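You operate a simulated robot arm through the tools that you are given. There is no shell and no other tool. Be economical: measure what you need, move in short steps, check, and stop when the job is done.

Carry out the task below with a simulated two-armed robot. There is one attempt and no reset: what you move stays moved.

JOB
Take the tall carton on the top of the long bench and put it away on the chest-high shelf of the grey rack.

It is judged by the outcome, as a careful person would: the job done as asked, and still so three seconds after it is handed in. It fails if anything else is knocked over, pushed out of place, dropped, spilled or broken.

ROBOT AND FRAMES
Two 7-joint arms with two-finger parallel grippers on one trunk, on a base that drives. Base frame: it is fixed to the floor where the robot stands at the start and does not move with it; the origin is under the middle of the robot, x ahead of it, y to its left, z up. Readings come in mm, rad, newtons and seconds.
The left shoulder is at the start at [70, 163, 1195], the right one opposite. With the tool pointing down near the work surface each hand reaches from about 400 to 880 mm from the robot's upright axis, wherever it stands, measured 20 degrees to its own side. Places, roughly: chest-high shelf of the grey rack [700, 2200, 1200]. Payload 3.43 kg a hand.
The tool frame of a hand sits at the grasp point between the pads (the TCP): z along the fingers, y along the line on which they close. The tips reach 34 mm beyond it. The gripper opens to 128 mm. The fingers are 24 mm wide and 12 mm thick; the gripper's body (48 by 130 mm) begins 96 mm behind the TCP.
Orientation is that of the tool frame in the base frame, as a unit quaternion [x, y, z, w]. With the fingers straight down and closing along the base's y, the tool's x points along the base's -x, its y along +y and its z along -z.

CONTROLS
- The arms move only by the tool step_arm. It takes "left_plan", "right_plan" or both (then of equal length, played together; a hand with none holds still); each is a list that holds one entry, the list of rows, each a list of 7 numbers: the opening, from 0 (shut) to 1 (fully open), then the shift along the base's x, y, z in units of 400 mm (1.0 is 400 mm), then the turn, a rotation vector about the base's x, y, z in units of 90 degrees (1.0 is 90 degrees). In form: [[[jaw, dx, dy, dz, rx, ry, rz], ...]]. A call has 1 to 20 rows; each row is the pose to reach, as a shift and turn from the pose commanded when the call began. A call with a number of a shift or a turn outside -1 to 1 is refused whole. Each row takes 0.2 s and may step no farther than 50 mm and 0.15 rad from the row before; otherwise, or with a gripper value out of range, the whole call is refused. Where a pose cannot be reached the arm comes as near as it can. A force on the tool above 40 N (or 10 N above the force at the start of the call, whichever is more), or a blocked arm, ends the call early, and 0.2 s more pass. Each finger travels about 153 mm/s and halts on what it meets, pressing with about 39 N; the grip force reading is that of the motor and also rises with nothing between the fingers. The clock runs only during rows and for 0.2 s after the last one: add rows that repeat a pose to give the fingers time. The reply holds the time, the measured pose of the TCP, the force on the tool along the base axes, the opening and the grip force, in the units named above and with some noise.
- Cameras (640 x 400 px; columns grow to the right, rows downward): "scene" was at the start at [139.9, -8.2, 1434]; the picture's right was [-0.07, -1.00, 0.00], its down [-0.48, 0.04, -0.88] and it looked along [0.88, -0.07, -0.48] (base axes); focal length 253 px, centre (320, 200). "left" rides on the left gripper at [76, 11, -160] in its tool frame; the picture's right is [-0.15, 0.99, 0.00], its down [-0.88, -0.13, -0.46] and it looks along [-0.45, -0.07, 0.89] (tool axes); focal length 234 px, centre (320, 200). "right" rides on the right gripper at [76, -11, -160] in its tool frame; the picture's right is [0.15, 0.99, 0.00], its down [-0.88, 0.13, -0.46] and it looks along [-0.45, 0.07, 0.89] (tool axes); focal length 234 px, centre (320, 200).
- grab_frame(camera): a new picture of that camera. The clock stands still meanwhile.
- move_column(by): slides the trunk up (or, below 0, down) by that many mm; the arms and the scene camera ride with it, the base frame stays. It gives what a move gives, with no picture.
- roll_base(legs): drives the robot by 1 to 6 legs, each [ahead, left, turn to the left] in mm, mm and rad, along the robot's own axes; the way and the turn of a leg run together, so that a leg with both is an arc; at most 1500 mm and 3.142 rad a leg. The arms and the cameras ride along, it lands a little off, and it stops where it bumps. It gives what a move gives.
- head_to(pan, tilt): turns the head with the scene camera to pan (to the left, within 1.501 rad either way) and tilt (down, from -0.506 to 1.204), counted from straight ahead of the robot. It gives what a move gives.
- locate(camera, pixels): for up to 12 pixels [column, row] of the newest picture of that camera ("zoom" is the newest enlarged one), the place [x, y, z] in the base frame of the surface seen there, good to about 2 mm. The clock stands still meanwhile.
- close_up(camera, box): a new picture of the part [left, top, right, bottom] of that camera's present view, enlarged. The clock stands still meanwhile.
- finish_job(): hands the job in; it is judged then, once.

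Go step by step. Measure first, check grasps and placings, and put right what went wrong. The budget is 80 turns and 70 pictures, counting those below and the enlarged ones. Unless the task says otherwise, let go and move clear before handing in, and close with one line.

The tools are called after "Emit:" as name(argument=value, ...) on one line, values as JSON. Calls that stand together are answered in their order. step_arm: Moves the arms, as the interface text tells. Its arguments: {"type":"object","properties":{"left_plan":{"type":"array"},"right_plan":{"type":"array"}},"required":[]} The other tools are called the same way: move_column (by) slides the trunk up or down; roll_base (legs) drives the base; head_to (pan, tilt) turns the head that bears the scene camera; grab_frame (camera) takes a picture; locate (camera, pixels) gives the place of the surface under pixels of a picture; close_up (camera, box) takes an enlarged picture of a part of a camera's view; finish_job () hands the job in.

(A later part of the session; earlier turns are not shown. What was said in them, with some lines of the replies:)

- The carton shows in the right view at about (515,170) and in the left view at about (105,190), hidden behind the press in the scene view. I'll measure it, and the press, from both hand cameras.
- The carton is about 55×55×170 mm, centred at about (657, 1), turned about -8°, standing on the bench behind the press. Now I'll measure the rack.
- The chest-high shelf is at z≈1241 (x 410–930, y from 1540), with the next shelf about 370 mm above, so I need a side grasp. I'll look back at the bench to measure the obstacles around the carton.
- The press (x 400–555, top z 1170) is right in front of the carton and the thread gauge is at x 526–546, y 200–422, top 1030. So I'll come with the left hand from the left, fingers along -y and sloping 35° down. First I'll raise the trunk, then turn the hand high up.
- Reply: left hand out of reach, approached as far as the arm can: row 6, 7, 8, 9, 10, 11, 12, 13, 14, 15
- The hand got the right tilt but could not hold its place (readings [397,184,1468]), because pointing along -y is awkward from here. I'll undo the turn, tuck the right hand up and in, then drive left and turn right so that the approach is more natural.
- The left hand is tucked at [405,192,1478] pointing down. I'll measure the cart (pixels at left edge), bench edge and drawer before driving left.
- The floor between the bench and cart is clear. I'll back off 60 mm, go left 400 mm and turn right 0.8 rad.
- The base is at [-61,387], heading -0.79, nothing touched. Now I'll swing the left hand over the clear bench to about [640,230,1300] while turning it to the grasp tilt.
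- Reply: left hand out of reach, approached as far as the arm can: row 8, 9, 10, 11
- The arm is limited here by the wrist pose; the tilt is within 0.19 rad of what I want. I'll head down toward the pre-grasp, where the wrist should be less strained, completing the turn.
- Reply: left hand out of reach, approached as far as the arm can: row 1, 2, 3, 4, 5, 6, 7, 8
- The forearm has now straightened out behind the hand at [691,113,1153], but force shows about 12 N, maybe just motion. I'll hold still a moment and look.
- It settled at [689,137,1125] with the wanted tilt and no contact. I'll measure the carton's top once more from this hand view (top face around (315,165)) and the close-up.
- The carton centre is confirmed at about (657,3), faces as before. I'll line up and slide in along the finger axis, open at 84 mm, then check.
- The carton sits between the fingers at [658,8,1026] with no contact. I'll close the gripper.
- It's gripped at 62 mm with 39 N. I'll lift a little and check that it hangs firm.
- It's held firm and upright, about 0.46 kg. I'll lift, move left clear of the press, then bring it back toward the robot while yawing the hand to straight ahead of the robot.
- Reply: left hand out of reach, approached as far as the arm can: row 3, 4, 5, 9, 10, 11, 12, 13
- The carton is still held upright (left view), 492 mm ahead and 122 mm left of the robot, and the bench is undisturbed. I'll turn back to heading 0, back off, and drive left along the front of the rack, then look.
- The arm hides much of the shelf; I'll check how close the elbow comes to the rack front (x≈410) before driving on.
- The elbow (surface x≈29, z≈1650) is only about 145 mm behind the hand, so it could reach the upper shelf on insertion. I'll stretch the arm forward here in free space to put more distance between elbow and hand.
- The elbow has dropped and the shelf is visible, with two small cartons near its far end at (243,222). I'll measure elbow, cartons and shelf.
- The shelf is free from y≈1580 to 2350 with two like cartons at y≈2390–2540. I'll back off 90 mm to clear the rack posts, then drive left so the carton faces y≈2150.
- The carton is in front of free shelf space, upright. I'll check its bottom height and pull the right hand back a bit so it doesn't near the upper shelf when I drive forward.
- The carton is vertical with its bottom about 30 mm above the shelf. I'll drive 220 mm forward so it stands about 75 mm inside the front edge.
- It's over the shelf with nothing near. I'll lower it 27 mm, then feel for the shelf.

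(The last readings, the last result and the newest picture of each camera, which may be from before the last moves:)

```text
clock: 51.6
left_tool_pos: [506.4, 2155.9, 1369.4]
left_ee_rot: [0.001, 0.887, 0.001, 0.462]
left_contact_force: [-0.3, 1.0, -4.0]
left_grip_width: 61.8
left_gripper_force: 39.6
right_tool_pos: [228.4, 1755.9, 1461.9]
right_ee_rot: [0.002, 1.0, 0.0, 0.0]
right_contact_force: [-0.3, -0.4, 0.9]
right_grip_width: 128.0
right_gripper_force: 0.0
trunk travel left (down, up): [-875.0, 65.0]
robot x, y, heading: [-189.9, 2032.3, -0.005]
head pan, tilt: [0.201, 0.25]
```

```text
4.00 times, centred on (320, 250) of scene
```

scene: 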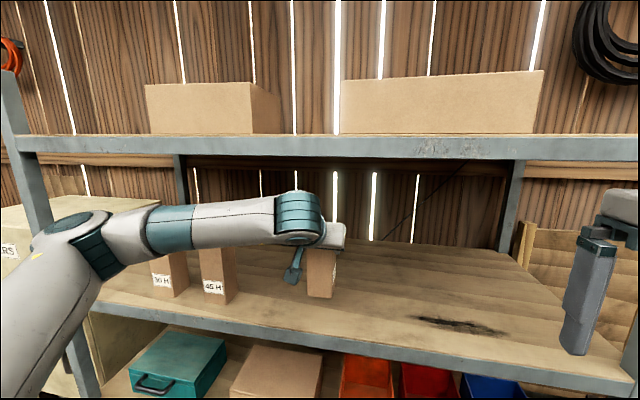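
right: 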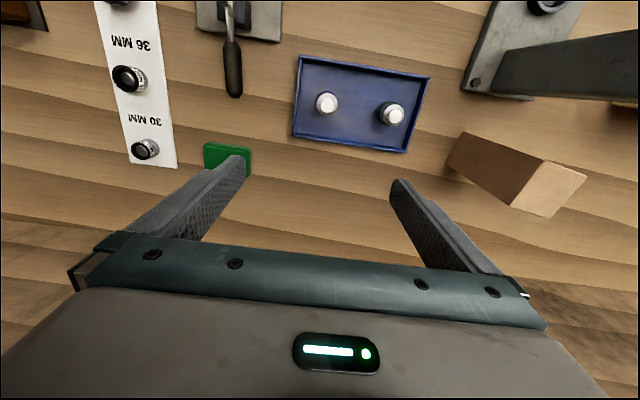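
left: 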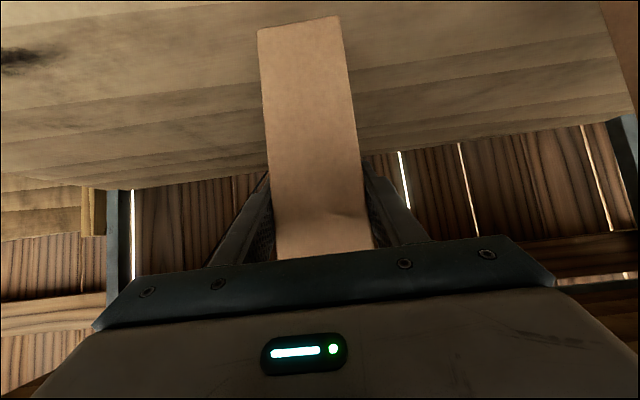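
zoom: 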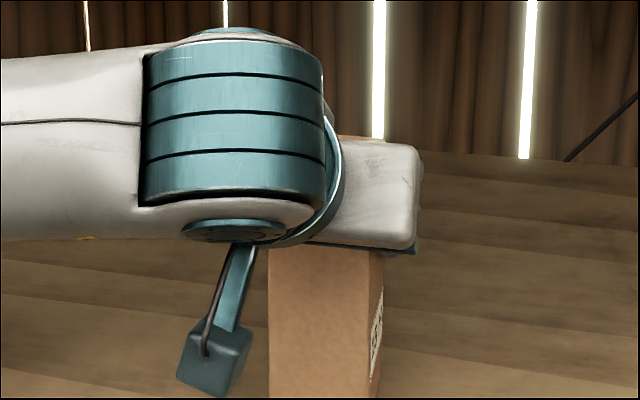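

Still hanging (force -4 N), about 3 mm to go. I'll lower in 1 mm steps until the shelf takes the weight.

Emit:
step_arm(left_plan=[[[0.2, 0, 0, -0.0025, 0, 0, 0], [0.2, 0, 0, -0.005, 0, 0, 0], [0.2, 0, 0, -0.0075, 0, 0, 0], [0.2, 0, 0, -0.01, 0, 0, 0], [0.2, 0, 0, -0.01, 0, 0, 0]]])

```text
clock: 52.8
left_tool_pos: [506.9, 2154.2, 1365.3]
left_ee_rot: [0.001, 0.888, 0.001, 0.46]
left_contact_force: [0.1, -0.6, -4.1]
left_grip_width: 61.7
left_gripper_force: 38.4
right_tool_pos: [227.8, 1756.1, 1463.2]
right_ee_rot: [0.002, 1.0, 0.0, 0.0]
right_contact_force: [0.5, -0.4, -0.6]
right_grip_width: 128.1
right_gripper_force: 0.0
trunk travel left (down, up): [-875.0, 65.0]
robot x, y, heading: [-185.1, 2034.0, -0.005]
head pan, tilt: [0.201, 0.25]
```

Emit:
step_arm(left_plan=[[[0.2, 0, 0, -0.0025, 0, 0, 0], [0.2, 0, 0, -0.005, 0, 0, 0], [0.2, 0, 0, -0.005, 0, 0, 0]]])

Emit:
grab_frame(camera="left")

Emit:
grab_frame(camera="scene")

Emit:
locate(camera="left", pixels=[[262, 36], [338, 24], [300, 31], [300, 150], [350, 30], [245, 40]])

```text
clock: 53.6
left_tool_pos: [507.5, 2156.1, 1362.8]
left_ee_rot: [0.001, 0.887, 0.001, 0.461]
left_contact_force: [1.0, -0.6, -0.3]
left_grip_width: 61.8
left_gripper_force: 38.6
right_tool_pos: [230.1, 1756.0, 1461.9]
right_ee_rot: [0.002, 1.0, 0.0, 0.001]
right_contact_force: [0.0, 0.3, 0.4]
right_grip_width: 128.2
right_gripper_force: 0.0
trunk travel left (down, up): [-875.0, 65.0]
robot x, y, heading: [-186.8, 2028.4, -0.006]
head pan, tilt: [0.201, 0.25]
```

```text
38 pictures are left
```

left: 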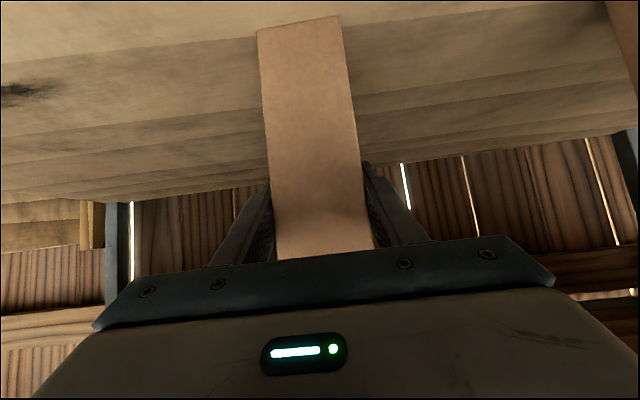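

```text
37 pictures are left
```

scene: 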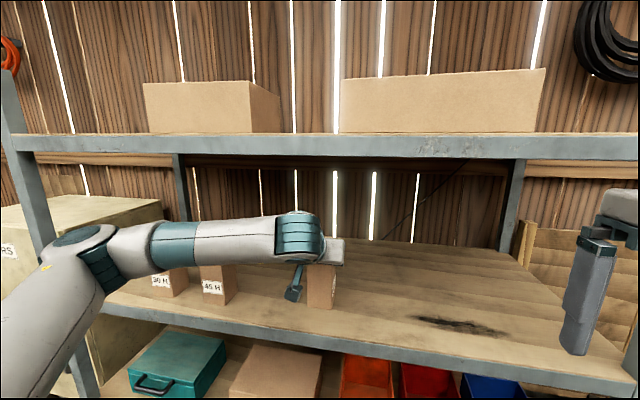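

```text
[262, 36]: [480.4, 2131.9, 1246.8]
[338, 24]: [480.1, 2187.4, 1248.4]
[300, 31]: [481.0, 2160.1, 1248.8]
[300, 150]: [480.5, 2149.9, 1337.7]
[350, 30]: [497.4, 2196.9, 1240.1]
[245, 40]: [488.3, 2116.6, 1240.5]
```

The force dropped to zero, so the shelf carries the carton, standing vertical. I'll open the fingers gently.

Emit:
step_arm(left_plan=[[[0.5, 0, 0, 0, 0, 0, 0], [0.6, 0, 0, 0, 0, 0, 0], [0.7, 0, 0, 0, 0, 0, 0], [0.75, 0, 0, 0, 0, 0, 0], [0.75, 0, 0, 0, 0, 0, 0]]])

Emit:
grab_frame(camera="left")

```text
clock: 54.8
left_tool_pos: [507.9, 2156.3, 1364.0]
left_ee_rot: [0.002, 0.887, 0.0, 0.462]
left_contact_force: [-0.1, -0.6, 1.2]
left_grip_width: 95.8
left_gripper_force: 0.1
right_tool_pos: [229.3, 1755.8, 1461.8]
right_ee_rot: [0.001, 1.0, 0.0, 0.001]
right_contact_force: [-0.6, -0.3, 0.1]
right_grip_width: 128.2
right_gripper_force: 0.0
trunk travel left (down, up): [-875.0, 65.0]
robot x, y, heading: [-185.6, 2028.2, -0.008]
head pan, tilt: [0.201, 0.25]
```

```text
36 pictures are left
```

left: 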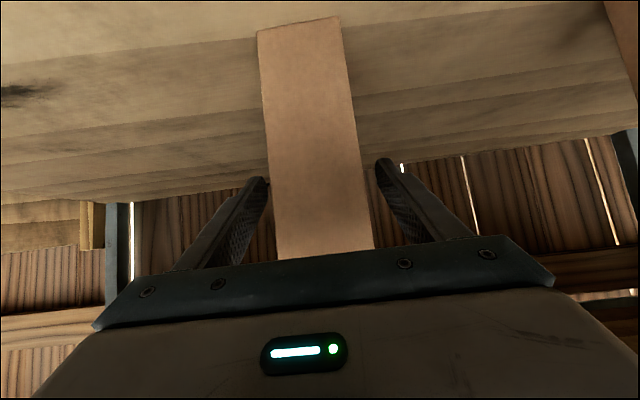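

The fingers are clear on both sides at 96 mm and the carton hasn't moved. I'll drive straight back 280 mm and check.

Emit:
roll_base(legs=[[-280, 0, 0]])

Emit:
grab_frame(camera="left")

Emit:
grab_frame(camera="scene")

```text
clock: 56.8
left_tool_pos: [229.6, 2158.9, 1362.6]
left_ee_rot: [0.001, 0.887, 0.001, 0.461]
left_contact_force: [0.6, -0.5, -0.6]
left_grip_width: 96.2
left_gripper_force: 0.0
right_tool_pos: [-45.8, 1756.6, 1461.6]
right_ee_rot: [-0.001, 1.0, 0.0, 0.0]
right_contact_force: [-0.7, 0.5, -0.1]
right_grip_width: 128.1
right_gripper_force: 0.1
trunk travel left (down, up): [-875.0, 65.0]
robot x, y, heading: [-467.2, 2027.0, -0.003]
head pan, tilt: [0.201, 0.25]
```

```text
35 pictures are left
```

left: 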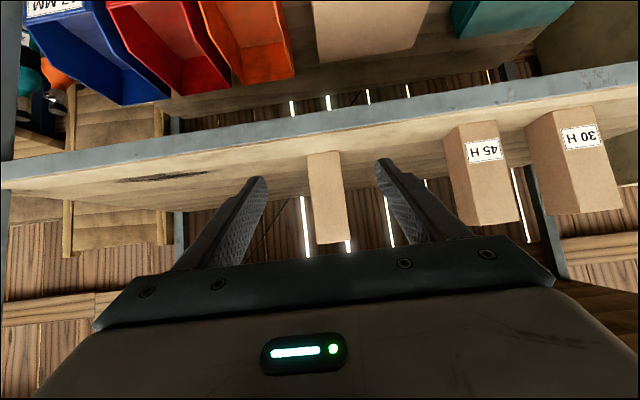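

```text
34 pictures are left
```

scene: 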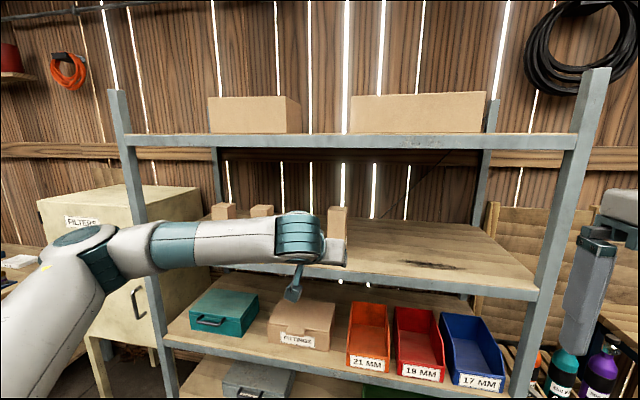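

The carton stands upright alone on the chest-high shelf (left view (328,195)), the two neighbours are untouched, and the hand is well clear. I'll hand in.

Emit:
finish_job()

```text
The job is handed in.
```

The tall carton from the long bench now stands upright on the chest-high shelf of the grey rack, with the gripper clear and nothing else moved in any view I took.
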